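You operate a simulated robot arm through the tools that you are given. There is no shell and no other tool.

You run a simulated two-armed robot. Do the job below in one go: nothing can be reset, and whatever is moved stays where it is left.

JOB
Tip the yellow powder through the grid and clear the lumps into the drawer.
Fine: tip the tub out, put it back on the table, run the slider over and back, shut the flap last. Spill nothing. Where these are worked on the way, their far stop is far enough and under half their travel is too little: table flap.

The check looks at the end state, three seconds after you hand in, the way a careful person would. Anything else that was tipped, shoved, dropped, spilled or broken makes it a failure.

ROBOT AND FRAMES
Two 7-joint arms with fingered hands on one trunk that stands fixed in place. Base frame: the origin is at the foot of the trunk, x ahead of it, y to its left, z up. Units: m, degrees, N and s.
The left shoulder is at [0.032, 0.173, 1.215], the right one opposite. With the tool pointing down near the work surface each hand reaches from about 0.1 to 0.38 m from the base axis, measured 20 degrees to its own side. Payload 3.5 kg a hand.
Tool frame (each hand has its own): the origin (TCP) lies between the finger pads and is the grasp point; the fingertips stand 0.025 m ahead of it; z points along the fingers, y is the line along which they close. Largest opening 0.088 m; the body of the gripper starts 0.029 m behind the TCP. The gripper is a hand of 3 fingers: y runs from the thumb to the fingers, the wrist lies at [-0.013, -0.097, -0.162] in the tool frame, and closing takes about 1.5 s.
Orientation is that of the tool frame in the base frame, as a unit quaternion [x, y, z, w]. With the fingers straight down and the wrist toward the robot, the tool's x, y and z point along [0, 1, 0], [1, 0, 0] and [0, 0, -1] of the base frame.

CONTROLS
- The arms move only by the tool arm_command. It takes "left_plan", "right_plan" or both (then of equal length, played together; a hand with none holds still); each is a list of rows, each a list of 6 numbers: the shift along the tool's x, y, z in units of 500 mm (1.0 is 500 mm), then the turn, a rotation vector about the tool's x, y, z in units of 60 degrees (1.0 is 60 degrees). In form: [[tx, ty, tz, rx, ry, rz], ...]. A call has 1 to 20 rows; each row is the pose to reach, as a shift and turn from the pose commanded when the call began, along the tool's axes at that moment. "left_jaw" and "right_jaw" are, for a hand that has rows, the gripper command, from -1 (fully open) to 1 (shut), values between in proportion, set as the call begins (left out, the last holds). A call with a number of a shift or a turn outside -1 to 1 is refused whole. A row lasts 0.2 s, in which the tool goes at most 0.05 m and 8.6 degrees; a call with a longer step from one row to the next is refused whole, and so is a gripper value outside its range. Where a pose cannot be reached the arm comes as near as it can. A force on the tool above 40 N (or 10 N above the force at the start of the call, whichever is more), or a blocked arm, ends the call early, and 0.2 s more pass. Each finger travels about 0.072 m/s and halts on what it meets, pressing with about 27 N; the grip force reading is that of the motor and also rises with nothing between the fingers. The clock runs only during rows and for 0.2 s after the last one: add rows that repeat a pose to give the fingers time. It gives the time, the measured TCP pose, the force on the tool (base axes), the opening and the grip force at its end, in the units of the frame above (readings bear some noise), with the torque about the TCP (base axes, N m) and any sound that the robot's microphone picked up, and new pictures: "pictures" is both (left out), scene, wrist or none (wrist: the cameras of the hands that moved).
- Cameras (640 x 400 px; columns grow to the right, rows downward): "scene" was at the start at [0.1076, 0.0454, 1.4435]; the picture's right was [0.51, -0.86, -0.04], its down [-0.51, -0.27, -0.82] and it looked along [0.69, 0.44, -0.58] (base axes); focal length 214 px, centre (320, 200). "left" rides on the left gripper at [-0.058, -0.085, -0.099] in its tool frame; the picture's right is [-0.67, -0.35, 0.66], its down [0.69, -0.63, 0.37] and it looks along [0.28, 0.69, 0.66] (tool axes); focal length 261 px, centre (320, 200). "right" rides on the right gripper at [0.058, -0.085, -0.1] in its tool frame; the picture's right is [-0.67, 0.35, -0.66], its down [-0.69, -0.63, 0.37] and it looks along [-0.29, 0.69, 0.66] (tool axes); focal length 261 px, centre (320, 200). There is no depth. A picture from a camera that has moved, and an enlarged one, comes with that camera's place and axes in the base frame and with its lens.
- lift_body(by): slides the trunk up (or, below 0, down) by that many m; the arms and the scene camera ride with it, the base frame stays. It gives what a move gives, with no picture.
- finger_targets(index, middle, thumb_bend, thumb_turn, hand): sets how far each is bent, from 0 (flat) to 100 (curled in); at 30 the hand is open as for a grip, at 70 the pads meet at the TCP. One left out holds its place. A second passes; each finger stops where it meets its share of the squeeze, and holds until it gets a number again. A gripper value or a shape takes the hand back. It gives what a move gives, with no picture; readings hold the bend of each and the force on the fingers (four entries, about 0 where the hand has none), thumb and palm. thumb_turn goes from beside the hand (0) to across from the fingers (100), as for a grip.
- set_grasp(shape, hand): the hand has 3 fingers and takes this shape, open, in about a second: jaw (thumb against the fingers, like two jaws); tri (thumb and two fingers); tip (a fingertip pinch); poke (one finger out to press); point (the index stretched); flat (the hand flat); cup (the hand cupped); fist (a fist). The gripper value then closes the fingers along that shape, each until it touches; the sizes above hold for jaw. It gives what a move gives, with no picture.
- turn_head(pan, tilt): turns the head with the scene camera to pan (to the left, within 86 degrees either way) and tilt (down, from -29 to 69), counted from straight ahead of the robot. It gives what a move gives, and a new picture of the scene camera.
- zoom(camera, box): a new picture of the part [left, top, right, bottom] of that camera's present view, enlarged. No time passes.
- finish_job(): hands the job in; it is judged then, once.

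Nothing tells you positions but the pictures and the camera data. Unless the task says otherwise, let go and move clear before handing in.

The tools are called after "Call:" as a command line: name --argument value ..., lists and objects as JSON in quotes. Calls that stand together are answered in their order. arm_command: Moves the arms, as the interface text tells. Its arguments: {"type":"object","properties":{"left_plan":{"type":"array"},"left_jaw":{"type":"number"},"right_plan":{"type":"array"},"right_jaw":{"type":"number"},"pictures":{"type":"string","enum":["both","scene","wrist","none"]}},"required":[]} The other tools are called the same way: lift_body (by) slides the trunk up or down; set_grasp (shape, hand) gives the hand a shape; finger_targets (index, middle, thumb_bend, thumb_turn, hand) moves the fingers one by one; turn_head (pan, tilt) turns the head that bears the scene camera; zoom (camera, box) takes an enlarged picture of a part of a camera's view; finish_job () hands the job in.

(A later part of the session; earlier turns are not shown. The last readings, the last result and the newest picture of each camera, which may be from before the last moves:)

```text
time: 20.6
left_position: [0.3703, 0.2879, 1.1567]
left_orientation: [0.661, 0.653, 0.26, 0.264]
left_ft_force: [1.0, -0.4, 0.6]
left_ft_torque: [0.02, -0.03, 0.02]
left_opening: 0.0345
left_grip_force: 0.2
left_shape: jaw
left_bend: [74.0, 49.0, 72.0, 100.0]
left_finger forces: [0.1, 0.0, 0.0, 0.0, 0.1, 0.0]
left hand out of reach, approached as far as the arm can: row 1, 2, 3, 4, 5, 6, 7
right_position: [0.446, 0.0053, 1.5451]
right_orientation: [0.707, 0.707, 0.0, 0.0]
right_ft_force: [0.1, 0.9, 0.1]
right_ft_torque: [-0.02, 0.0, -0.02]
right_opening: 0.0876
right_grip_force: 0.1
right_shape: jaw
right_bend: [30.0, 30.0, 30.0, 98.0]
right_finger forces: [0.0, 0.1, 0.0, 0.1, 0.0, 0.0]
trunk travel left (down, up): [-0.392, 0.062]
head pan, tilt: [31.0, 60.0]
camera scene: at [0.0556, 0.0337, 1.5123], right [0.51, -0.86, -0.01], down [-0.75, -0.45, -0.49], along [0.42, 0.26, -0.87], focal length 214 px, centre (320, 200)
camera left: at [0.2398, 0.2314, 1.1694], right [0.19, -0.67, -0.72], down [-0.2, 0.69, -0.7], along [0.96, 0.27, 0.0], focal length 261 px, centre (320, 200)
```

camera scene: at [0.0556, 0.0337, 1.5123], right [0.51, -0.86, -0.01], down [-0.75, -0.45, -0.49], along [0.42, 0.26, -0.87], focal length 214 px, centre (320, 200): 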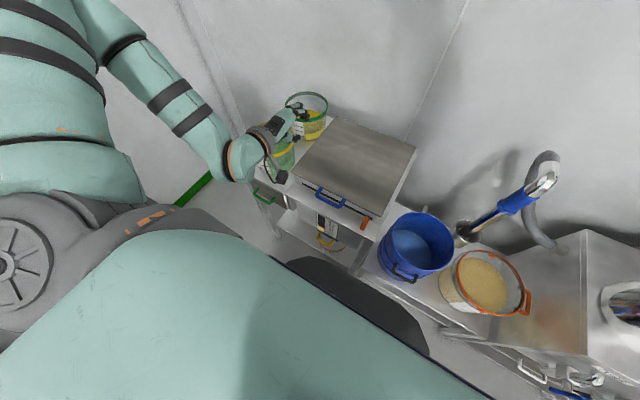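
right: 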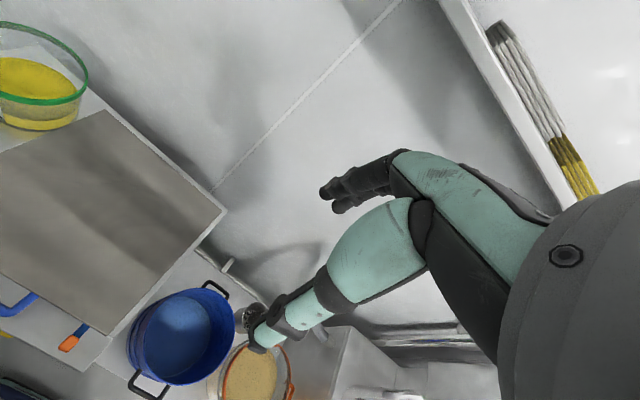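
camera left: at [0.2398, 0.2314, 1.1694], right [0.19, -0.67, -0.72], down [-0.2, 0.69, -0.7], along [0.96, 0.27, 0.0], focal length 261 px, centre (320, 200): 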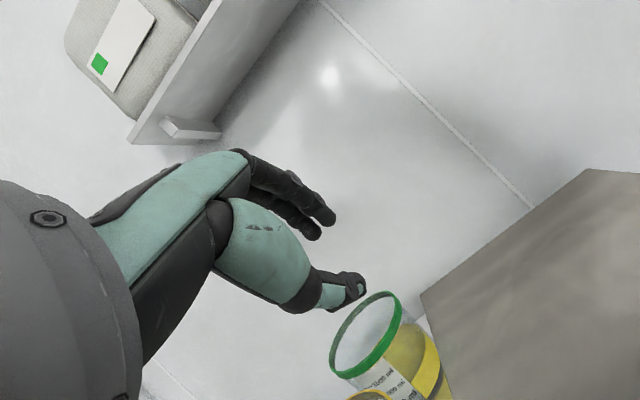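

The arm is stuck in an elbow-high configuration. I'll extend it forward over the flap, with plenty of clearance, and then lower it from there so the elbow can drop.

Call:
arm_command --left_plan '[[-0.016, 0.05, 0.05, 0, 0, 0], [-0.032, 0.1, 0.1, 0, 0, 0], [-0.048, 0.15, 0.15, 0, 0, 0], [-0.064, 0.2, 0.2, 0, 0, 0], [-0.08, 0.25, 0.25, 0, 0, 0], [-0.08, 0.2, 0.3, 0, 0, 0], [-0.08, 0.15, 0.35, 0, 0, 0], [-0.08, 0.1, 0.4, 0, 0, 0], [-0.08, 0.06, 0.44, 0, 0, 0], [-0.08, 0.06, 0.44, 0, 0, 0]]'

```text
time: 22.8
left_position: [0.4916, 0.3078, 1.1612]
left_orientation: [0.661, 0.653, 0.26, 0.264]
left_ft_force: [0.3, 0.4, -0.5]
left_ft_torque: [0.01, 0.0, -0.03]
left_opening: 0.0344
left_grip_force: 0.1
left_shape: jaw
left_bend: [74.0, 49.0, 72.0, 100.0]
left_finger forces: [0.0, 0.1, 0.0, 0.0, 0.0, 0.0]
left hand out of reach, approached as far as the arm can: row 2, 3, 4, 5, 6, 7, 8, 9, 10
right_position: [0.4452, 0.0064, 1.544]
right_orientation: [0.707, 0.707, -0.001, 0.0]
right_ft_force: [-0.1, -0.2, 0.1]
right_ft_torque: [0.0, -0.02, 0.01]
right_opening: 0.0877
right_grip_force: 0.1
right_shape: jaw
right_bend: [30.0, 30.0, 30.0, 98.0]
right_finger forces: [0.0, 0.0, 0.0, 0.1, 0.1, 0.0]
trunk travel left (down, up): [-0.392, 0.062]
head pan, tilt: [31.0, 60.0]
camera scene: at [0.0555, 0.034, 1.5123], right [0.51, -0.86, -0.01], down [-0.75, -0.45, -0.49], along [0.42, 0.26, -0.87], focal length 214 px, centre (320, 200)
camera left: at [0.3607, 0.2505, 1.1754], right [0.19, -0.67, -0.71], down [-0.2, 0.69, -0.7], along [0.96, 0.27, 0.0], focal length 261 px, centre (320, 200)
```

scene: 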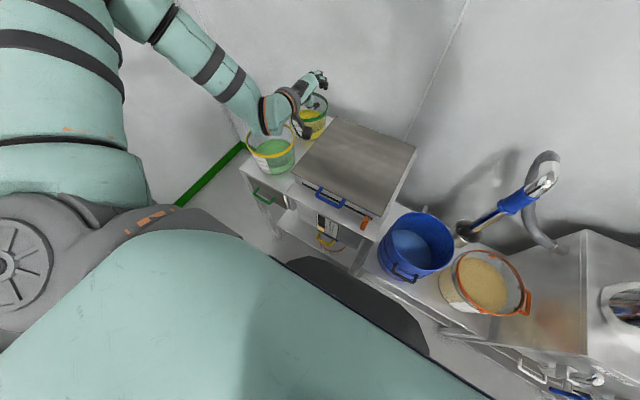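
left: 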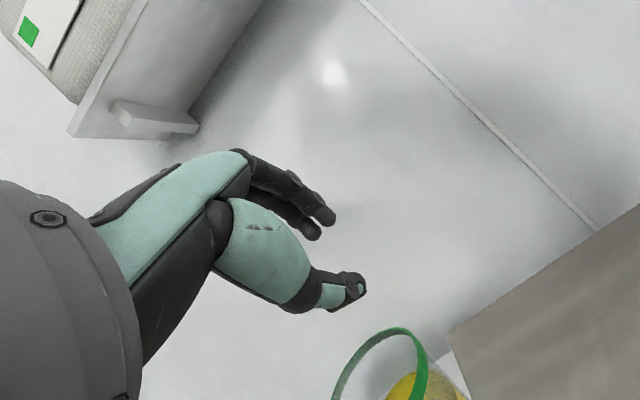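

A wrist-height limit is holding the hand up. I'll retreat to a closer, more central spot with the tool down, which is where the stated reach lies, and see how the arm settles.

Call:
arm_command --left_plan '[[-0.036, -0.005, -0.047, 0.12, 0, 0], [-0.072, -0.01, -0.094, 0.25, 0, 0], [-0.108, -0.014, -0.141, 0.38, 0, 0], [-0.144, -0.018, -0.189, 0.5, 0, 0], [-0.18, -0.023, -0.236, 0.62, 0, 0], [-0.216, -0.028, -0.283, 0.75, 0, 0], [-0.26, -0.11, -0.26, 0.75, 0, 0], [-0.3, -0.19, -0.23, 0.75, 0, 0], [-0.35, -0.27, -0.21, 0.75, 0, 0], [-0.4, -0.35, -0.19, 0.75, 0, 0], [-0.4, -0.35, -0.19, 0.75, 0, 0]]'

```text
time: 25.2
left_position: [0.3173, 0.1608, 1.1544]
left_orientation: [0.711, 0.703, -0.01, -0.009]
left_ft_force: [0.7, -0.7, -0.2]
left_ft_torque: [-0.02, 0.01, -0.02]
left_opening: 0.0344
left_grip_force: 0.0
left_shape: jaw
left_bend: [74.0, 49.0, 72.0, 100.0]
left_finger forces: [0.0, 0.0, 0.0, 0.0, 0.0, 0.0]
left hand out of reach, approached as far as the arm can: row 9, 10, 11
right_position: [0.4484, 0.0065, 1.5436]
right_orientation: [0.707, 0.707, 0.0, -0.001]
right_ft_force: [0.2, -0.3, 0.5]
right_ft_torque: [0.0, 0.04, -0.01]
right_opening: 0.0876
right_grip_force: 0.1
right_shape: jaw
right_bend: [30.0, 30.0, 30.0, 98.0]
right_finger forces: [0.0, 0.1, 0.1, 0.0, 0.1, 0.1]
trunk travel left (down, up): [-0.392, 0.062]
head pan, tilt: [31.0, 60.0]
camera scene: at [0.0564, 0.0339, 1.5123], right [0.51, -0.86, -0.01], down [-0.75, -0.45, -0.49], along [0.42, 0.26, -0.87], focal length 214 px, centre (320, 200)
camera left: at [0.2346, 0.1038, 1.2559], right [-0.37, -0.67, -0.64], down [-0.63, 0.69, -0.35], along [0.68, 0.28, -0.68], focal length 261 px, centre (320, 200)
```

scene: 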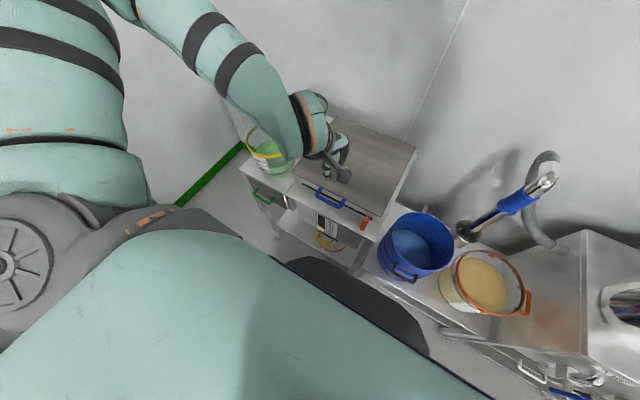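
left: 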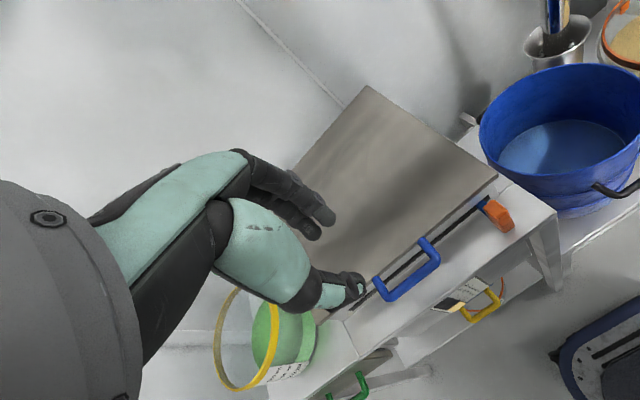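

I need to understand the arm's posture, so I'll look left at the elbow.

Call:
turn_head --pan 75 --tilt 35

```text
time: 26.3
left_position: [0.3165, 0.1608, 1.1544]
left_orientation: [0.711, 0.703, -0.01, -0.008]
left_ft_force: [0.6, -1.3, -0.5]
left_ft_torque: [-0.01, 0.01, 0.0]
left_opening: 0.0344
left_grip_force: 0.1
left_shape: jaw
left_bend: [74.0, 49.0, 72.0, 100.0]
left_finger forces: [0.0, 0.0, 0.0, 0.0, 0.1, 0.1]
right_position: [0.4467, 0.0054, 1.5443]
right_orientation: [0.707, 0.707, 0.001, 0.0]
right_ft_force: [-0.1, -0.1, 0.6]
right_ft_torque: [-0.01, 0.0, -0.02]
right_opening: 0.0876
right_grip_force: 0.1
right_shape: jaw
right_bend: [30.0, 30.0, 30.0, 98.0]
right_finger forces: [0.0, 0.1, 0.0, 0.0, 0.0, 0.0]
trunk travel left (down, up): [-0.392, 0.062]
head pan, tilt: [75.0, 35.0]
camera scene: at [0.0217, 0.0842, 1.5469], right [0.97, -0.26, -0.01], down [-0.16, -0.55, -0.82], along [0.21, 0.79, -0.58], focal length 214 px, centre (320, 200)
```

scene: 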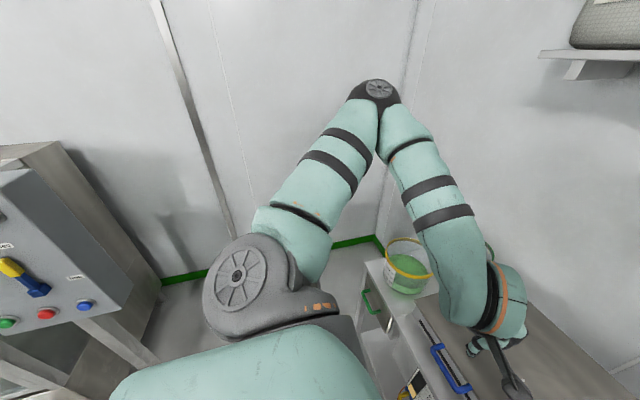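

The elbow is high and out to the left, so the wrist bends near its limit. I'll point the hand forward-left in free space above the work so the elbow is driven back and down.

Call:
arm_command --left_plan '[[0.01, 0.03, -0.025, -0.1, 0.042, -0.075], [0.02, 0.06, -0.05, -0.2, 0.084, -0.15], [0.03, 0.09, -0.075, -0.3, 0.126, -0.22], [0.04, 0.12, -0.1, -0.4, 0.168, -0.295], [0.05, 0.15, -0.125, -0.5, 0.21, -0.37], [0.06, 0.18, -0.15, -0.6, 0.252, -0.44], [0.07, 0.21, -0.18, -0.7, 0.294, -0.515], [0.08, 0.24, -0.21, -0.8, 0.336, -0.585], [0.09, 0.27, -0.23, -0.88, 0.37, -0.645], [0.1, 0.29, -0.25, -0.93, 0.385, -0.68], [0.1, 0.29, -0.25, -0.93, 0.385, -0.68]]'

```text
time: 28.7
left_position: [0.4402, 0.2823, 1.3767]
left_orientation: [0.365, 0.806, 0.433, 0.172]
left_ft_force: [-0.2, 0.0, -0.2]
left_ft_torque: [-0.03, -0.04, 0.0]
left_opening: 0.0343
left_grip_force: 0.0
left_shape: jaw
left_bend: [74.0, 49.0, 73.0, 100.0]
left_finger forces: [0.0, 0.0, 0.0, 0.1, 0.0, 0.0]
left hand out of reach, approached as far as the arm can: row 1, 2, 3, 4, 5, 6, 7, 8, 9, 10, 11
right_position: [0.4457, 0.0053, 1.5438]
right_orientation: [0.708, 0.706, 0.0, 0.0]
right_ft_force: [0.0, -0.1, -0.7]
right_ft_torque: [0.02, 0.03, -0.03]
right_opening: 0.0876
right_grip_force: 0.0
right_shape: jaw
right_bend: [30.0, 30.0, 30.0, 98.0]
right_finger forces: [0.0, 0.1, 0.0, 0.0, 0.0, 0.0]
trunk travel left (down, up): [-0.392, 0.062]
head pan, tilt: [75.0, 35.0]
camera scene: at [0.0214, 0.0841, 1.547], right [0.97, -0.26, -0.01], down [-0.16, -0.55, -0.82], along [0.21, 0.79, -0.58], focal length 214 px, centre (320, 200)
camera left: at [0.385, 0.1531, 1.3612], right [0.69, -0.24, -0.68], down [-0.52, 0.49, -0.7], along [0.5, 0.84, 0.21], focal length 261 px, centre (320, 200)
```

scene: 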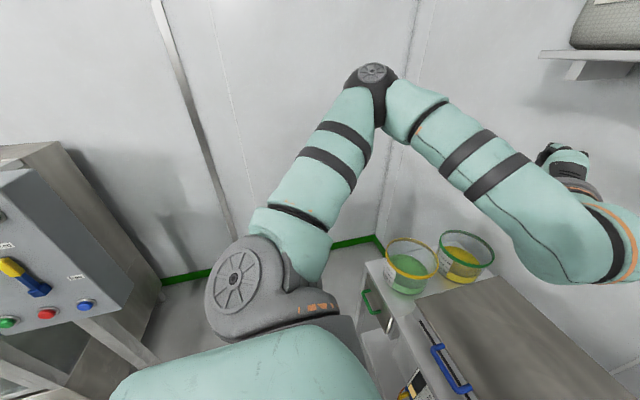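
left: 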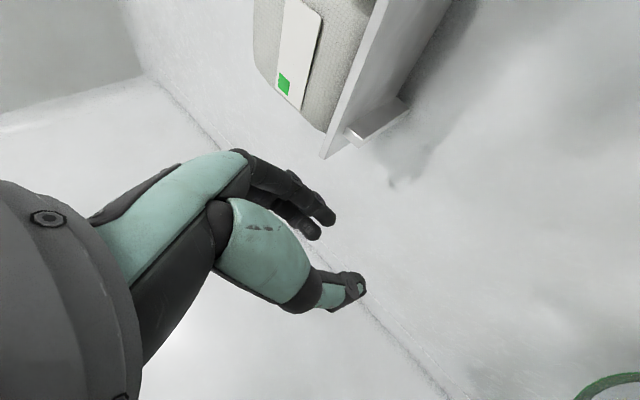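

The elbow didn't swivel. Instead I'll let the arm hang: tool down, out to the left clear of the table, then down low beside it so the elbow drops, then bring it forward.

Call:
arm_command --left_plan '[[0.046, -0.019, 0.006, 0.096, -0.041, 0.07], [0.092, -0.037, 0.012, 0.193, -0.083, 0.14], [0.138, -0.056, 0.018, 0.289, -0.125, 0.211], [0.184, -0.075, 0.024, 0.386, -0.166, 0.281], [0.229, -0.093, 0.031, 0.482, -0.208, 0.352], [0.275, -0.112, 0.037, 0.579, -0.249, 0.422], [0.321, -0.131, 0.043, 0.675, -0.291, 0.492], [0.367, -0.149, 0.049, 0.772, -0.332, 0.563], [0.413, -0.168, 0.055, 0.868, -0.374, 0.633], [0.413, -0.168, 0.055, 0.868, -0.374, 0.633]]' --pictures "scene"

```text
time: 30.9
left_position: [0.2837, 0.421, 1.3063]
left_orientation: [0.708, 0.706, -0.002, -0.001]
left_ft_force: [0.3, -0.9, 0.0]
left_ft_torque: [0.01, 0.02, 0.0]
left_opening: 0.0343
left_grip_force: 0.1
left_shape: jaw
left_bend: [74.0, 49.0, 73.0, 100.0]
left_finger forces: [0.0, 0.0, 0.0, 0.0, 0.0, 0.0]
right_position: [0.4465, 0.0046, 1.5438]
right_orientation: [0.707, 0.708, 0.0, -0.001]
right_ft_force: [-0.6, -0.7, 0.0]
right_ft_torque: [0.04, 0.0, -0.04]
right_opening: 0.0877
right_grip_force: 0.2
right_shape: jaw
right_bend: [30.0, 30.0, 30.0, 98.0]
right_finger forces: [0.1, 0.1, 0.2, 0.0, 0.0, 0.0]
trunk travel left (down, up): [-0.392, 0.062]
head pan, tilt: [75.0, 35.0]
camera scene: at [0.0219, 0.0841, 1.547], right [0.97, -0.26, -0.01], down [-0.16, -0.55, -0.82], along [0.21, 0.79, -0.58], focal length 214 px, centre (320, 200)
```

scene: 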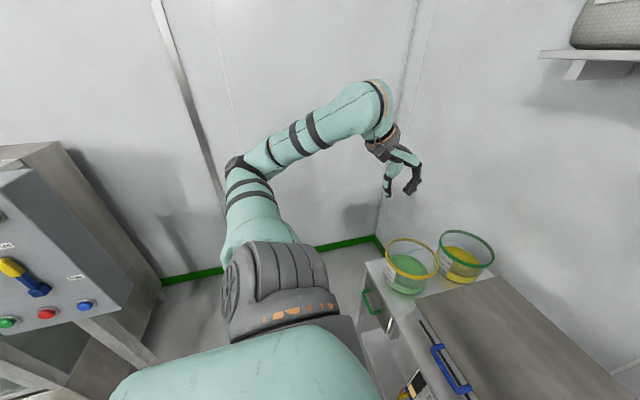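

The elbow swung back. Now I'll go straight down in front of the table and then approach the handle from the left.

Call:
arm_command --left_plan '[[0, 0, 0.08, 0, 0, 0], [0, 0, 0.16, 0, 0, 0], [-0.02, -0.01, 0.24, 0, 0, 0], [-0.04, -0.02, 0.32, 0, 0, 0], [-0.06, -0.03, 0.4, 0, 0, 0], [-0.08, -0.03, 0.48, 0, 0, 0], [-0.1, -0.03, 0.56, 0, 0, 0], [-0.12, -0.03, 0.61, 0, 0, 0], [-0.12, -0.03, 0.61, 0, 0, 0]]' --pictures "scene"

```text
time: 32.9
left_position: [0.2686, 0.3629, 1.0042]
left_orientation: [0.707, 0.707, -0.002, 0.0]
left_ft_force: [0.0, 0.1, 0.2]
left_ft_torque: [0.01, 0.02, 0.0]
left_opening: 0.0345
left_grip_force: 0.0
left_shape: jaw
left_bend: [74.0, 49.0, 73.0, 100.0]
left_finger forces: [0.0, 0.0, 0.0, 0.1, 0.0, 0.1]
right_position: [0.4456, 0.0051, 1.5443]
right_orientation: [0.707, 0.707, 0.0, 0.0]
right_ft_force: [0.1, -0.2, 0.2]
right_ft_torque: [-0.03, 0.02, -0.05]
right_opening: 0.0877
right_grip_force: 0.0
right_shape: jaw
right_bend: [30.0, 30.0, 30.0, 98.0]
right_finger forces: [0.0, 0.1, 0.0, 0.1, 0.0, 0.1]
trunk travel left (down, up): [-0.392, 0.062]
head pan, tilt: [75.0, 35.0]
camera scene: at [0.0217, 0.0843, 1.547], right [0.97, -0.26, -0.01], down [-0.16, -0.55, -0.82], along [0.21, 0.79, -0.58], focal length 214 px, centre (320, 200)
```

scene: 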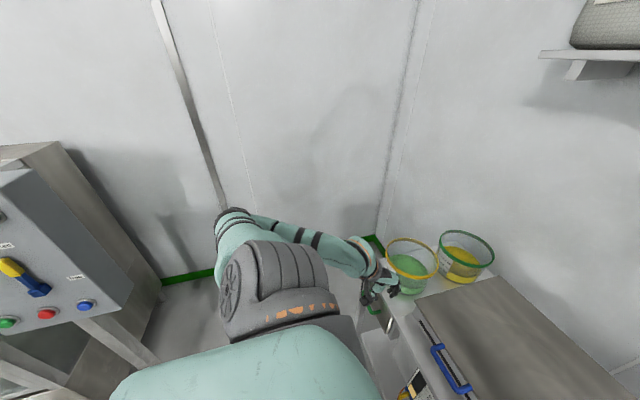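

The elbow is now down and the arm tracks well. I'll move to just above the bar at (0.372, 0.197, 0.95).

Call:
arm_command --left_plan '[[-0.066, 0.04, 0.02, 0, 0, 0], [-0.132, 0.08, 0.04, 0, 0, 0], [-0.198, 0.12, 0.06, 0, 0, 0], [-0.264, 0.165, 0.08, 0, 0, 0], [-0.332, 0.207, 0.108, 0, 0, 0], [-0.332, 0.207, 0.108, 0, 0, 0]]' --pictures "wrist"

Call:
turn_head --pan 31 --tilt 55

Call:
zoom --camera "scene" --box '[260, 100, 400, 200]'

```text
time: 34.3
left_position: [0.3724, 0.1926, 0.9466]
left_orientation: [0.707, 0.707, -0.001, 0.0]
left_ft_force: [0.7, -0.2, -0.6]
left_ft_torque: [-0.01, 0.02, 0.0]
left_opening: 0.0342
left_grip_force: 0.0
left_shape: jaw
left_bend: [74.0, 49.0, 73.0, 100.0]
left_finger forces: [0.1, 0.0, 0.0, 0.0, 0.0, 0.0]
right_position: [0.4452, 0.007, 1.5455]
right_orientation: [0.707, 0.707, 0.0, 0.001]
right_ft_force: [-0.7, 0.5, 0.3]
right_ft_torque: [-0.01, 0.0, -0.05]
right_opening: 0.0873
right_grip_force: 0.0
right_shape: jaw
right_bend: [30.0, 30.0, 30.0, 98.0]
right_finger forces: [0.1, 0.1, 0.0, 0.0, 0.1, 0.0]
trunk travel left (down, up): [-0.392, 0.062]
head pan, tilt: [75.0, 35.0]
camera left: at [0.287, 0.1366, 1.0468], right [-0.35, -0.67, -0.65], down [-0.63, 0.69, -0.37], along [0.69, 0.28, -0.66], focal length 261 px, centre (320, 200)
```

left: 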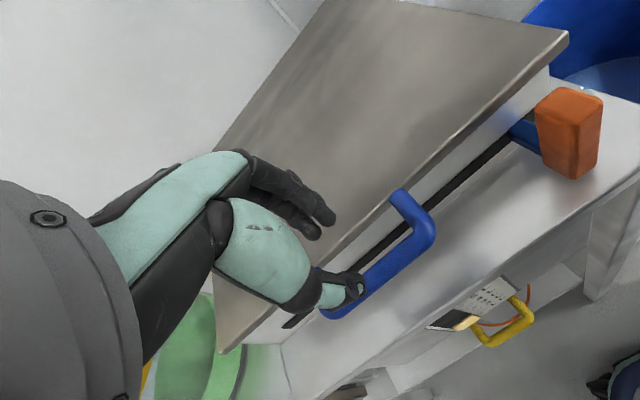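

```text
time: 35.4
left_position: [0.371, 0.1948, 0.9468]
left_orientation: [0.707, 0.707, -0.002, 0.001]
left_ft_force: [-0.7, -0.7, 0.3]
left_ft_torque: [-0.02, 0.0, 0.02]
left_opening: 0.0346
left_grip_force: 0.1
left_shape: jaw
left_bend: [74.0, 49.0, 73.0, 100.0]
left_finger forces: [0.1, 0.1, 0.1, 0.0, 0.0, 0.0]
right_position: [0.4476, 0.0052, 1.545]
right_orientation: [0.707, 0.707, 0.0, 0.001]
right_ft_force: [0.8, 0.1, -0.5]
right_ft_torque: [0.0, -0.03, 0.01]
right_opening: 0.0875
right_grip_force: 0.0
right_shape: jaw
right_bend: [30.0, 30.0, 30.0, 98.0]
right_finger forces: [0.1, 0.1, 0.0, 0.0, 0.0, 0.1]
trunk travel left (down, up): [-0.392, 0.062]
head pan, tilt: [31.0, 55.0]
camera scene: at [0.0604, 0.0363, 1.5183], right [0.52, -0.86, -0.01], down [-0.71, -0.42, -0.57], along [0.48, 0.3, -0.82], focal length 214 px, centre (320, 200)
```

scene: 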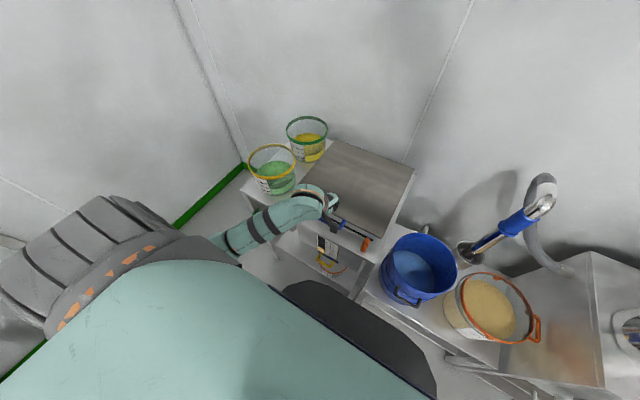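

```text
4.00 times, centred on (330, 150) of scene
camera zoom: at [0.0604, 0.0363, 1.5183], right [0.52, -0.86, -0.01], down [-0.71, -0.42, -0.57], along [0.48, 0.3, -0.82], focal length 858 px, centre (280, 400)
```

zoom: 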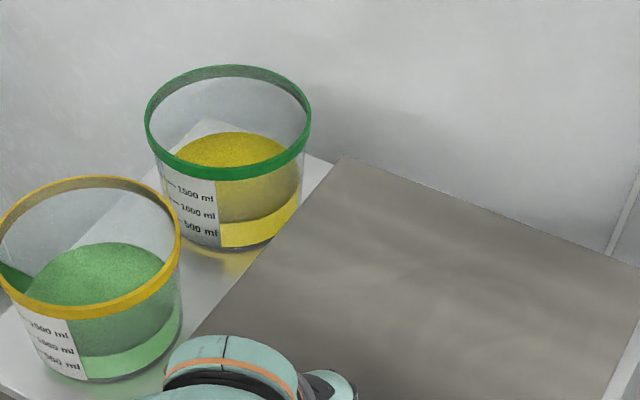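

The hand is square over the bar. I'll descend slowly to z≈0.90 and check clearance.

Call:
arm_command --left_plan '[[0, -0.002, 0.03, 0, 0, 0], [0, -0.002, 0.06, 0, 0, 0], [0, -0.002, 0.09, 0, 0, 0], [0, -0.002, 0.09, 0, 0, 0]]'

Call:
zoom --camera "left" --box '[260, 150, 460, 350]'

Call:
zoom --camera "scene" --box '[280, 170, 380, 240]'

```text
time: 36.5
left_position: [0.3715, 0.1937, 0.9072]
left_orientation: [0.707, 0.707, 0.004, 0.006]
left_ft_force: [-13.1, -0.2, 34.7]
left_ft_torque: [0.21, -0.68, 0.03]
left_opening: 0.0316
left_grip_force: 0.2
left_shape: jaw
left_bend: [75.0, 77.0, 73.0, 100.0]
left_finger forces: [9.1, 28.4, 0.0, 0.1, 0.0, 0.0]
right_position: [0.442, 0.0045, 1.5477]
right_orientation: [0.707, 0.708, 0.0, 0.0]
right_ft_force: [0.1, 0.2, 0.2]
right_ft_torque: [-0.02, 0.03, 0.02]
right_opening: 0.0878
right_grip_force: 0.1
right_shape: jaw
right_bend: [30.0, 30.0, 30.0, 98.0]
right_finger forces: [0.0, 0.0, 0.0, 0.0, 0.1, 0.1]
trunk travel left (down, up): [-0.392, 0.062]
head pan, tilt: [31.0, 55.0]
stopped in row 4 (left hand): the force on the tool passed its limit at 42 N (the readings are from after the stop); the commanded pose is now the measured one
camera scene: at [0.0563, 0.0356, 1.5186], right [0.52, -0.86, 0.0], down [-0.71, -0.42, -0.57], along [0.48, 0.3, -0.82], focal length 214 px, centre (320, 200)
camera left: at [0.2862, 0.1365, 1.0068], right [-0.34, -0.67, -0.66], down [-0.62, 0.68, -0.38], along [0.7, 0.28, -0.65], focal length 261 px, centre (320, 200)
```

scene: 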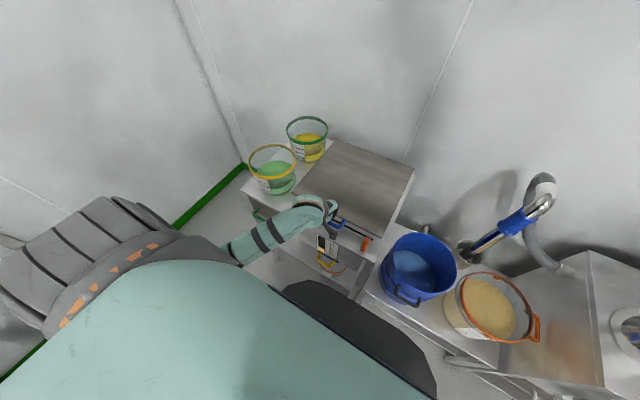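
left: 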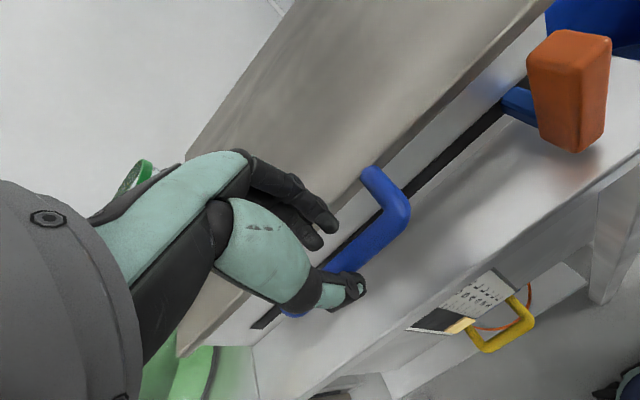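

```text
2.00 times, centred on (360, 250) of left
camera zoom: at [0.2862, 0.1365, 1.0068], right [-0.34, -0.67, -0.66], down [-0.62, 0.68, -0.38], along [0.7, 0.28, -0.65], focal length 521 px, centre (240, 100)
```

zoom: 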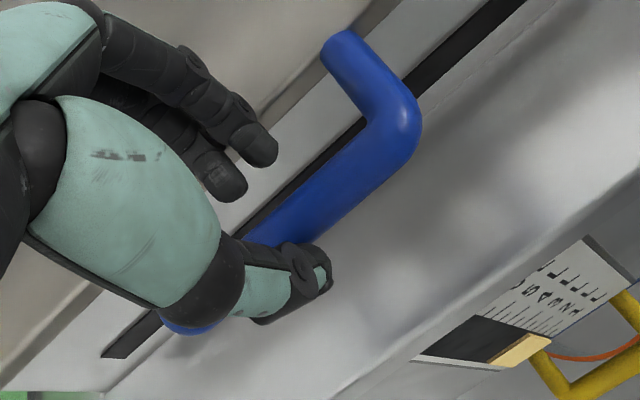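

```text
5.71 times, centred on (330, 205) of scene
camera zoom: at [0.0563, 0.0356, 1.5186], right [0.52, -0.86, 0.0], down [-0.71, -0.42, -0.57], along [0.48, 0.3, -0.82], focal length 1226 px, centre (263, 171)
```

zoom: 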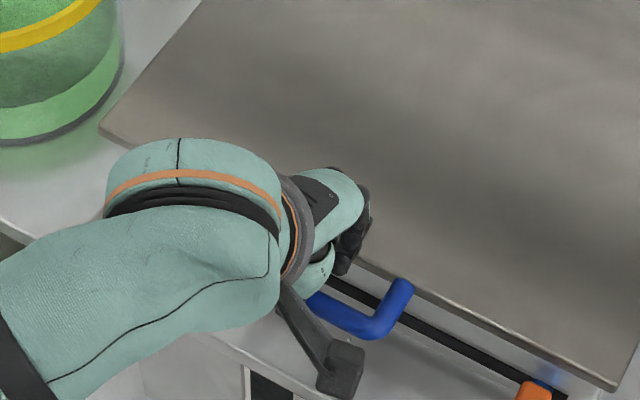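

The fingertips are catching the flap's front edge. I'll back up, shift 8 mm toward myself, and bring the right wrist camera closer for a side view of the gap.

Call:
arm_command --left_plan '[[0, -0.004, -0.03, 0, 0, 0], [0, -0.018, -0.06, 0, 0, 0], [0, -0.018, -0.06, 0, 0, 0], [0, -0.018, -0.06, 0, 0, 0], [0, -0.018, -0.06, 0, 0, 0]]' --right_plan '[[0, -0.03, 0.08, 0, 0, 0], [0, -0.06, 0.16, 0, 0, 0], [0, -0.09, 0.24, 0, 0, 0], [0, -0.12, 0.32, 0, 0, 0], [0, -0.12, 0.4, 0, 0, 0]]'

```text
time: 37.6
left_position: [0.3645, 0.195, 0.9327]
left_orientation: [0.707, 0.707, 0.001, 0.002]
left_ft_force: [0.6, 0.6, -0.7]
left_ft_torque: [0.02, -0.01, -0.03]
left_opening: 0.0342
left_grip_force: 0.1
left_shape: jaw
left_bend: [74.0, 49.0, 73.0, 100.0]
left_finger forces: [0.0, 0.0, 0.0, 0.0, 0.1, 0.0]
right_position: [0.3835, 0.0062, 1.3453]
right_orientation: [0.707, 0.707, 0.0, -0.001]
right_ft_force: [-1.1, -0.3, -0.6]
right_ft_torque: [-0.02, -0.01, 0.0]
right_opening: 0.0875
right_grip_force: 0.1
right_shape: jaw
right_bend: [30.0, 30.0, 30.0, 98.0]
right_finger forces: [0.1, 0.0, 0.1, 0.0, 0.0, 0.0]
trunk travel left (down, up): [-0.392, 0.062]
head pan, tilt: [31.0, 55.0]
camera scene: at [0.0615, 0.0364, 1.5182], right [0.51, -0.86, -0.01], down [-0.71, -0.42, -0.56], along [0.48, 0.3, -0.83], focal length 214 px, centre (320, 200)
camera right: at [0.2978, 0.0638, 1.4461], right [0.35, -0.67, 0.65], down [-0.63, -0.68, -0.37], along [0.69, -0.28, -0.66], focal length 261 px, centre (320, 200)
camera left: at [0.2796, 0.1378, 1.0332], right [-0.35, -0.67, -0.66], down [-0.63, 0.68, -0.37], along [0.7, 0.28, -0.66], focal length 261 px, centre (320, 200)
```

scene: 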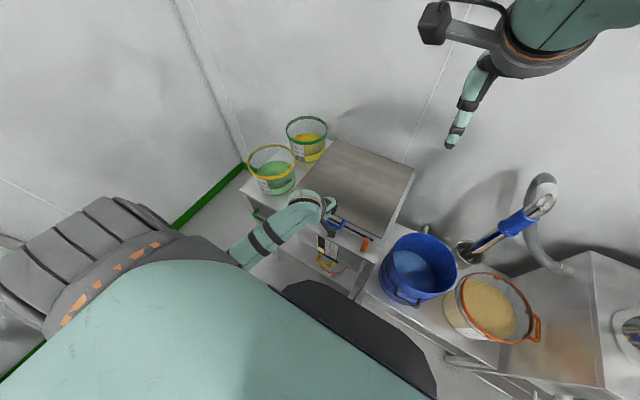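
right: 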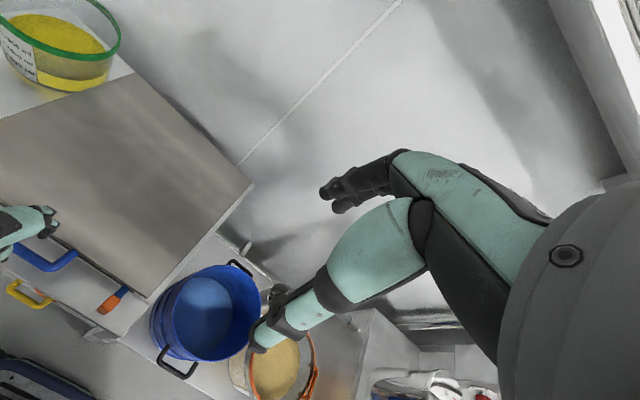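
left: 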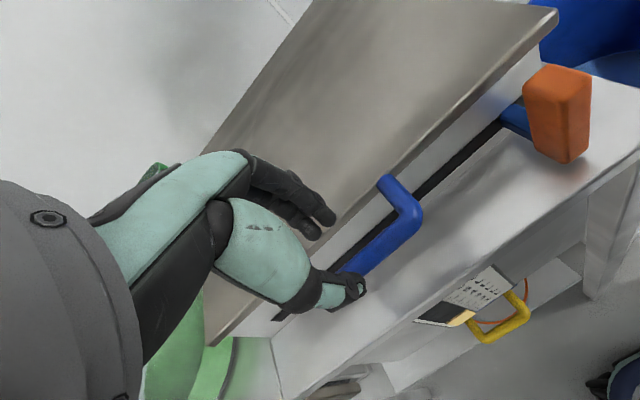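

The readings show the middle finger standing further open than the index (49 vs 74), and that is what caught the edge. I'll set both fingers alike with individual targets and look.

Call:
finger_targets --hand "left" --index 58 --middle 58 --thumb_bend 50 --thumb_turn 100

Call:
zoom --camera "left" --box '[200, 130, 440, 330]'

Call:
zoom --camera "right" --box '[0, 180, 120, 280]'

```text
time: 38.6
left_position: [0.3644, 0.1954, 0.9344]
left_orientation: [0.707, 0.707, 0.001, 0.001]
left_ft_force: [-0.4, 0.1, 0.1]
left_ft_torque: [0.03, 0.0, -0.01]
left_opening: 0.0332
left_grip_force: 0.1
left_shape: fingers
left_bend: [57.0, 57.0, 50.0, 100.0]
left_finger forces: [0.1, 0.0, 0.0, 0.1, 0.2, 0.0]
right_position: [0.3815, 0.0057, 1.3462]
right_orientation: [0.707, 0.707, 0.0, 0.0]
right_ft_force: [0.0, -0.3, 0.4]
right_ft_torque: [-0.01, -0.04, -0.02]
right_opening: 0.0877
right_grip_force: 0.1
right_shape: jaw
right_bend: [30.0, 30.0, 30.0, 98.0]
right_finger forces: [0.1, 0.0, 0.1, 0.0, 0.1, 0.0]
trunk travel left (down, up): [-0.392, 0.062]
head pan, tilt: [31.0, 55.0]
```

```text
2.00 times, centred on (320, 230) of left
camera zoom: at [0.2788, 0.1378, 1.0335], right [-0.35, -0.67, -0.66], down [-0.63, 0.68, -0.37], along [0.7, 0.28, -0.66], focal length 521 px, centre (320, 140)
```

zoom: 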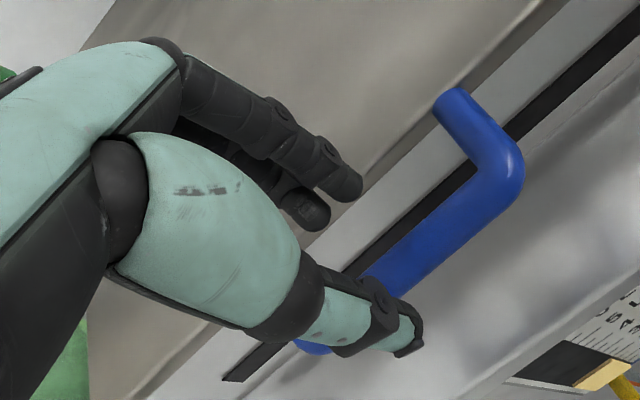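

```text
4.00 times, centred on (60, 230) of right
camera zoom: at [0.2968, 0.0638, 1.4467], right [0.35, -0.67, 0.66], down [-0.63, -0.69, -0.37], along [0.69, -0.28, -0.66], focal length 1043 px, centre (1360, 80)
```

zoom: 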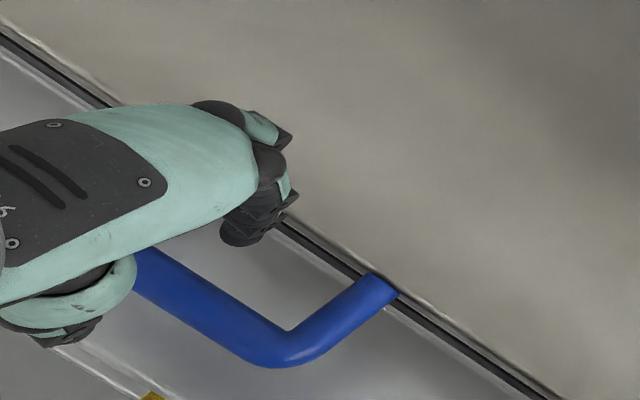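

The fingers now match, with tips centred near x≈0.388 and the gap between bar and flap at about 0.381–0.408. I'll shift 5 mm forward and descend to z≈0.90.

Call:
arm_command --left_plan '[[0, 0.01, 0.0, 0, 0, 0], [0, 0.01, 0.035, 0, 0, 0], [0, 0.01, 0.07, 0, 0, 0], [0, 0.01, 0.07, 0, 0, 0]]' --pictures "wrist"

Call:
zoom --camera "left" --box '[200, 130, 440, 330]'

Call:
zoom --camera "right" --box '[0, 180, 120, 280]'

```text
time: 39.5
left_position: [0.3695, 0.1931, 0.9115]
left_orientation: [0.707, 0.707, 0.009, 0.011]
left_ft_force: [-3.9, 2.0, 17.0]
left_ft_torque: [0.23, -0.44, 0.11]
left_opening: 0.0333
left_grip_force: 8.9
left_shape: fingers
left_bend: [57.0, 60.0, 50.0, 100.0]
left_finger forces: [0.0, 17.8, 0.0, 0.1, 0.0, 0.0]
right_position: [0.3779, 0.0061, 1.35]
right_orientation: [0.707, 0.707, 0.002, 0.0]
right_ft_force: [-0.2, 0.3, 0.7]
right_ft_torque: [0.01, -0.03, 0.01]
right_opening: 0.0873
right_grip_force: 0.1
right_shape: jaw
right_bend: [30.0, 30.0, 30.0, 98.0]
right_finger forces: [0.0, 0.1, 0.0, 0.0, 0.1, 0.1]
trunk travel left (down, up): [-0.392, 0.062]
head pan, tilt: [31.0, 55.0]
stopped in row 4 (left hand): the force on the tool passed its limit at 53 N (the readings are from after the stop); the commanded pose is now the measured one
camera left: at [0.2828, 0.1363, 1.008], right [-0.33, -0.67, -0.66], down [-0.62, 0.68, -0.38], along [0.71, 0.28, -0.64], focal length 261 px, centre (320, 200)
```

left: 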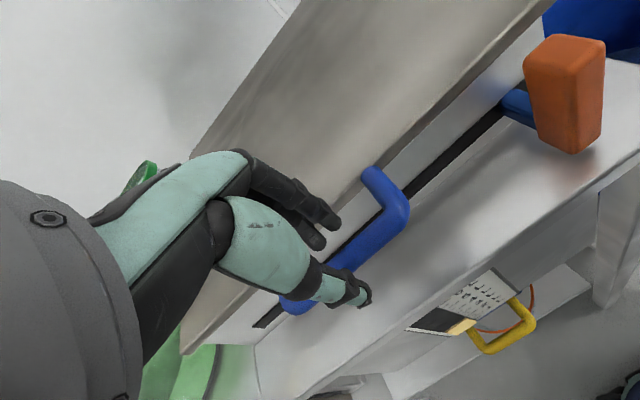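

```text
2.00 times, centred on (320, 230) of left
camera zoom: at [0.2828, 0.1363, 1.008], right [-0.33, -0.67, -0.66], down [-0.62, 0.68, -0.38], along [0.71, 0.28, -0.64], focal length 521 px, centre (320, 140)
```

zoom: 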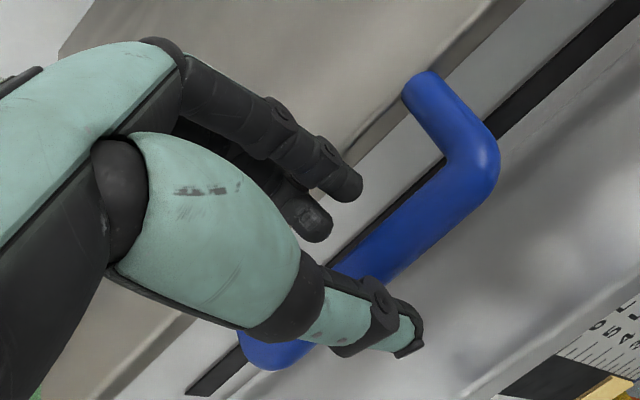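

```text
4.00 times, centred on (60, 230) of right
camera zoom: at [0.2925, 0.0631, 1.4479], right [0.35, -0.67, 0.66], down [-0.63, -0.69, -0.37], along [0.7, -0.28, -0.66], focal length 1043 px, centre (1360, 80)
```

zoom: 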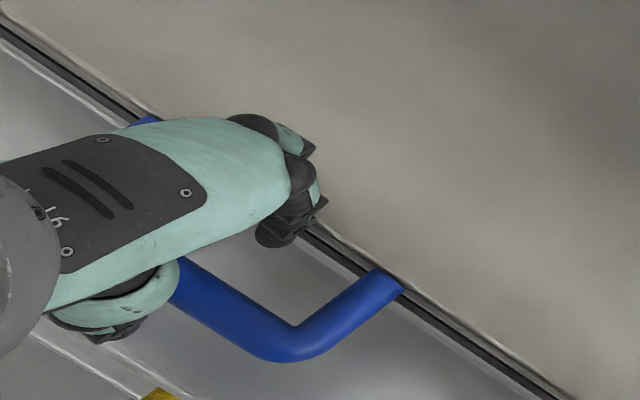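

The fingers slant inward, so their backs catch the flap edge when they come straight down. Instead I'll pitch the hand forward about 50° and bring the thumb under the bar from the near side.

Call:
arm_command --left_plan '[[0, -0.01, -0.06, 0, 0, 0], [0, -0.04, -0.1, -0.13, 0, 0], [0, -0.07, -0.12, -0.26, 0, 0], [0, -0.1, -0.12, -0.4, 0, 0], [0, -0.11, -0.12, -0.54, 0, 0], [0, -0.12, -0.12, -0.68, 0, 0], [0, -0.13, -0.12, -0.82, 0, 0], [0, -0.13, -0.12, -0.82, 0, 0]]' --left_jaw -1

Call:
zoom --camera "right" --box '[0, 160, 180, 300]'

```text
time: 41.3
left_position: [0.3054, 0.1936, 0.9671]
left_orientation: [0.639, 0.641, 0.3, 0.301]
left_ft_force: [0.2, -0.7, -0.1]
left_ft_torque: [0.02, -0.03, 0.0]
left_opening: 0.0878
left_grip_force: 0.0
left_shape: jaw
left_bend: [30.0, 30.0, 30.0, 98.0]
left_finger forces: [0.1, 0.0, 0.0, 0.0, 0.1, 0.0]
right_position: [0.3825, 0.0059, 1.3476]
right_orientation: [0.706, 0.708, 0.0, 0.0]
right_ft_force: [-0.2, -0.3, 0.3]
right_ft_torque: [0.03, 0.0, 0.01]
right_opening: 0.0877
right_grip_force: 0.0
right_shape: jaw
right_bend: [30.0, 30.0, 30.0, 98.0]
right_finger forces: [0.0, 0.0, 0.0, 0.0, 0.0, 0.1]
trunk travel left (down, up): [-0.392, 0.062]
head pan, tilt: [31.0, 55.0]
camera scene: at [0.0604, 0.0366, 1.5183], right [0.51, -0.86, -0.01], down [-0.71, -0.42, -0.57], along [0.48, 0.3, -0.82], focal length 214 px, centre (320, 200)
camera left: at [0.1755, 0.1354, 0.9652], right [0.28, -0.67, -0.68], down [-0.12, 0.68, -0.72], along [0.95, 0.29, 0.11], focal length 261 px, centre (320, 200)
```

scene: 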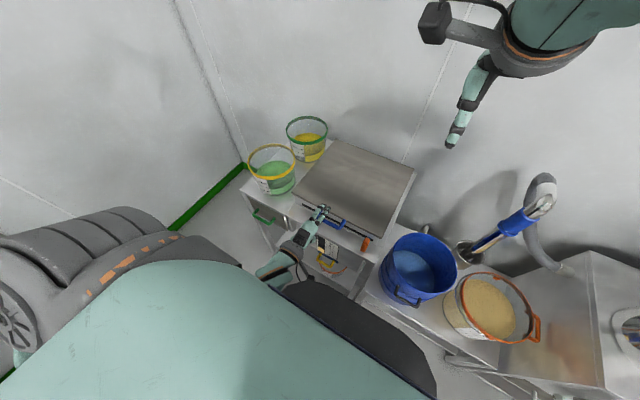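
left: 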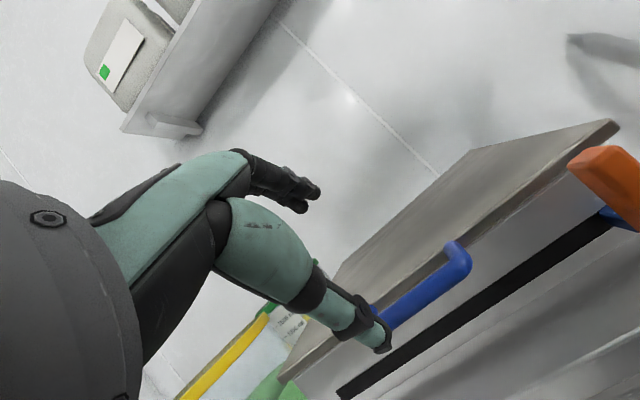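

```text
2.86 times, centred on (90, 230) of right
camera zoom: at [0.297, 0.0641, 1.4466], right [0.35, -0.67, 0.66], down [-0.63, -0.69, -0.37], along [0.69, -0.29, -0.66], focal length 745 px, centre (977, 114)
```

zoom: 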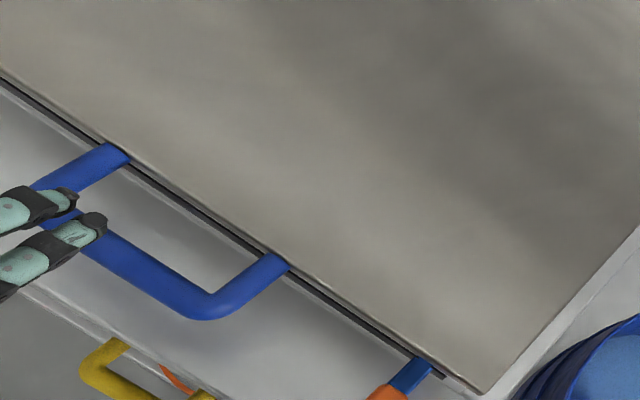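

The new views put the bar at about (0.366, 0.19, 0.885), a bit higher than I thought. I'll lower the hand so the thumb is just below bar height, still in front of it.

Call:
arm_command --left_plan '[[-0.004, -0.03, 0.05, 0, 0, 0], [-0.008, -0.059, 0.101, 0, 0, 0], [-0.008, -0.059, 0.101, 0, 0, 0]]' --pictures "wrist"

Call:
zoom --camera "right" --box '[0, 160, 180, 300]'

Call:
zoom --camera "left" --box '[260, 180, 560, 400]'

```text
time: 42.1
left_position: [0.3248, 0.1896, 0.9097]
left_orientation: [0.639, 0.641, 0.299, 0.302]
left_ft_force: [0.9, -0.2, 0.1]
left_ft_torque: [0.01, 0.02, 0.04]
left_opening: 0.0877
left_grip_force: 0.0
left_shape: jaw
left_bend: [30.0, 30.0, 30.0, 98.0]
left_finger forces: [0.1, 0.0, 0.0, 0.0, 0.0, 0.1]
right_position: [0.3812, 0.0057, 1.3466]
right_orientation: [0.707, 0.707, 0.0, 0.001]
right_ft_force: [0.0, -0.1, -0.2]
right_ft_torque: [0.0, 0.02, 0.01]
right_opening: 0.0874
right_grip_force: 0.1
right_shape: jaw
right_bend: [30.0, 30.0, 30.0, 98.0]
right_finger forces: [0.0, 0.0, 0.1, 0.0, 0.1, 0.0]
trunk travel left (down, up): [-0.392, 0.062]
head pan, tilt: [31.0, 55.0]
camera left: at [0.1942, 0.1315, 0.9077], right [0.28, -0.67, -0.68], down [-0.12, 0.68, -0.72], along [0.95, 0.29, 0.11], focal length 261 px, centre (320, 200)
```

left: 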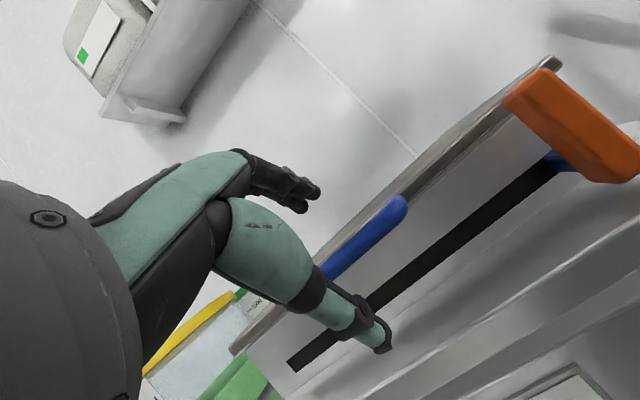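

```text
2.86 times, centred on (90, 230) of right
camera zoom: at [0.2964, 0.0639, 1.4468], right [0.35, -0.67, 0.66], down [-0.63, -0.69, -0.37], along [0.69, -0.28, -0.66], focal length 745 px, centre (977, 114)
```

zoom: 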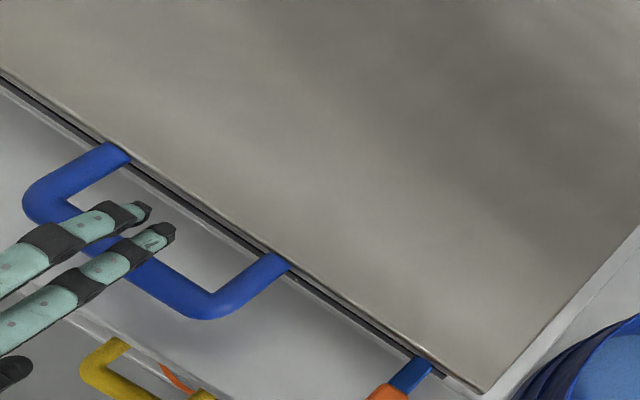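

```text
1.82 times, centred on (410, 290) of left
camera zoom: at [0.1942, 0.1315, 0.9077], right [0.28, -0.67, -0.68], down [-0.12, 0.68, -0.72], along [0.95, 0.29, 0.11], focal length 474 px, centre (156, 36)
```

zoom: 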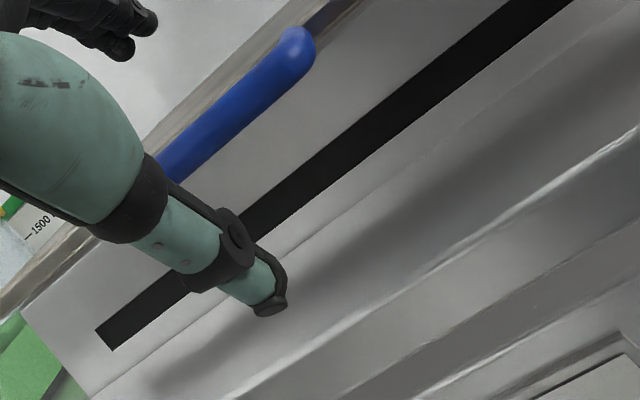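

The bar is between my thumb (below) and fingers (above). I'll slide forward 7 cm so the thumb passes beneath the bar.

Call:
arm_command --left_plan '[[0, 0.032, 0.038, 0, 0, 0], [0, 0.064, 0.077, 0, 0, 0], [0, 0.09, 0.108, 0, 0, 0], [0, 0.09, 0.108, 0, 0, 0]]' --pictures "wrist"

Call:
zoom --camera "right" --box '[0, 160, 180, 300]'

Call:
zoom --camera "left" --box '[260, 180, 560, 400]'

```text
time: 43.1
left_position: [0.393, 0.1903, 0.912]
left_orientation: [0.64, 0.641, 0.299, 0.302]
left_ft_force: [-23.5, -0.3, 0.1]
left_ft_torque: [0.0, 0.57, -0.06]
left_opening: 0.0882
left_grip_force: 0.1
left_shape: jaw
left_bend: [30.0, 30.0, 19.0, 97.0]
left_finger forces: [0.0, 0.1, 0.0, 0.0, 22.6, 0.0]
right_position: [0.3794, 0.0058, 1.3478]
right_orientation: [0.707, 0.708, 0.0, 0.0]
right_ft_force: [0.8, -0.1, 0.9]
right_ft_torque: [-0.02, 0.02, 0.03]
right_opening: 0.0876
right_grip_force: 0.1
right_shape: jaw
right_bend: [30.0, 30.0, 30.0, 98.0]
right_finger forces: [0.0, 0.0, 0.1, 0.0, 0.1, 0.0]
trunk travel left (down, up): [-0.392, 0.062]
head pan, tilt: [31.0, 55.0]
camera left: at [0.2612, 0.1325, 0.9094], right [0.28, -0.67, -0.68], down [-0.12, 0.68, -0.72], along [0.95, 0.29, 0.11], focal length 261 px, centre (320, 200)
```

left: 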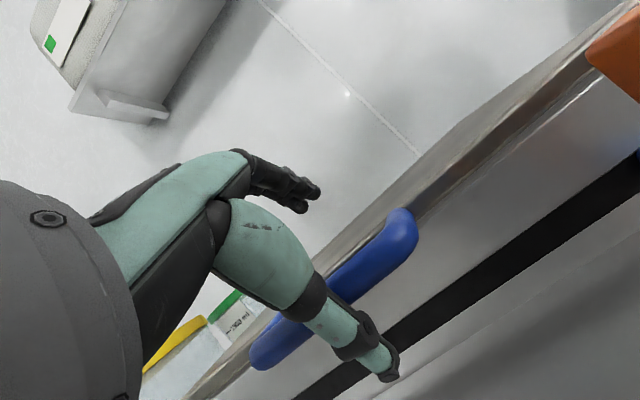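

```text
2.86 times, centred on (90, 230) of right
camera zoom: at [0.2933, 0.0643, 1.4473], right [0.35, -0.67, 0.66], down [-0.63, -0.69, -0.37], along [0.7, -0.28, -0.66], focal length 745 px, centre (977, 114)
```

zoom: 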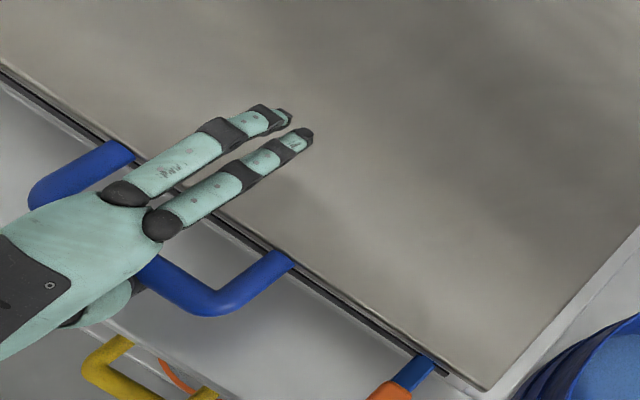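

```text
1.82 times, centred on (410, 290) of left
camera zoom: at [0.2612, 0.1325, 0.9094], right [0.28, -0.67, -0.68], down [-0.12, 0.68, -0.72], along [0.95, 0.29, 0.11], focal length 474 px, centre (156, 36)
```

zoom: 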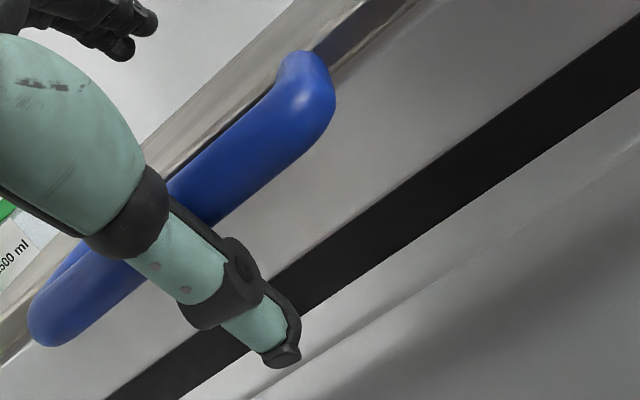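

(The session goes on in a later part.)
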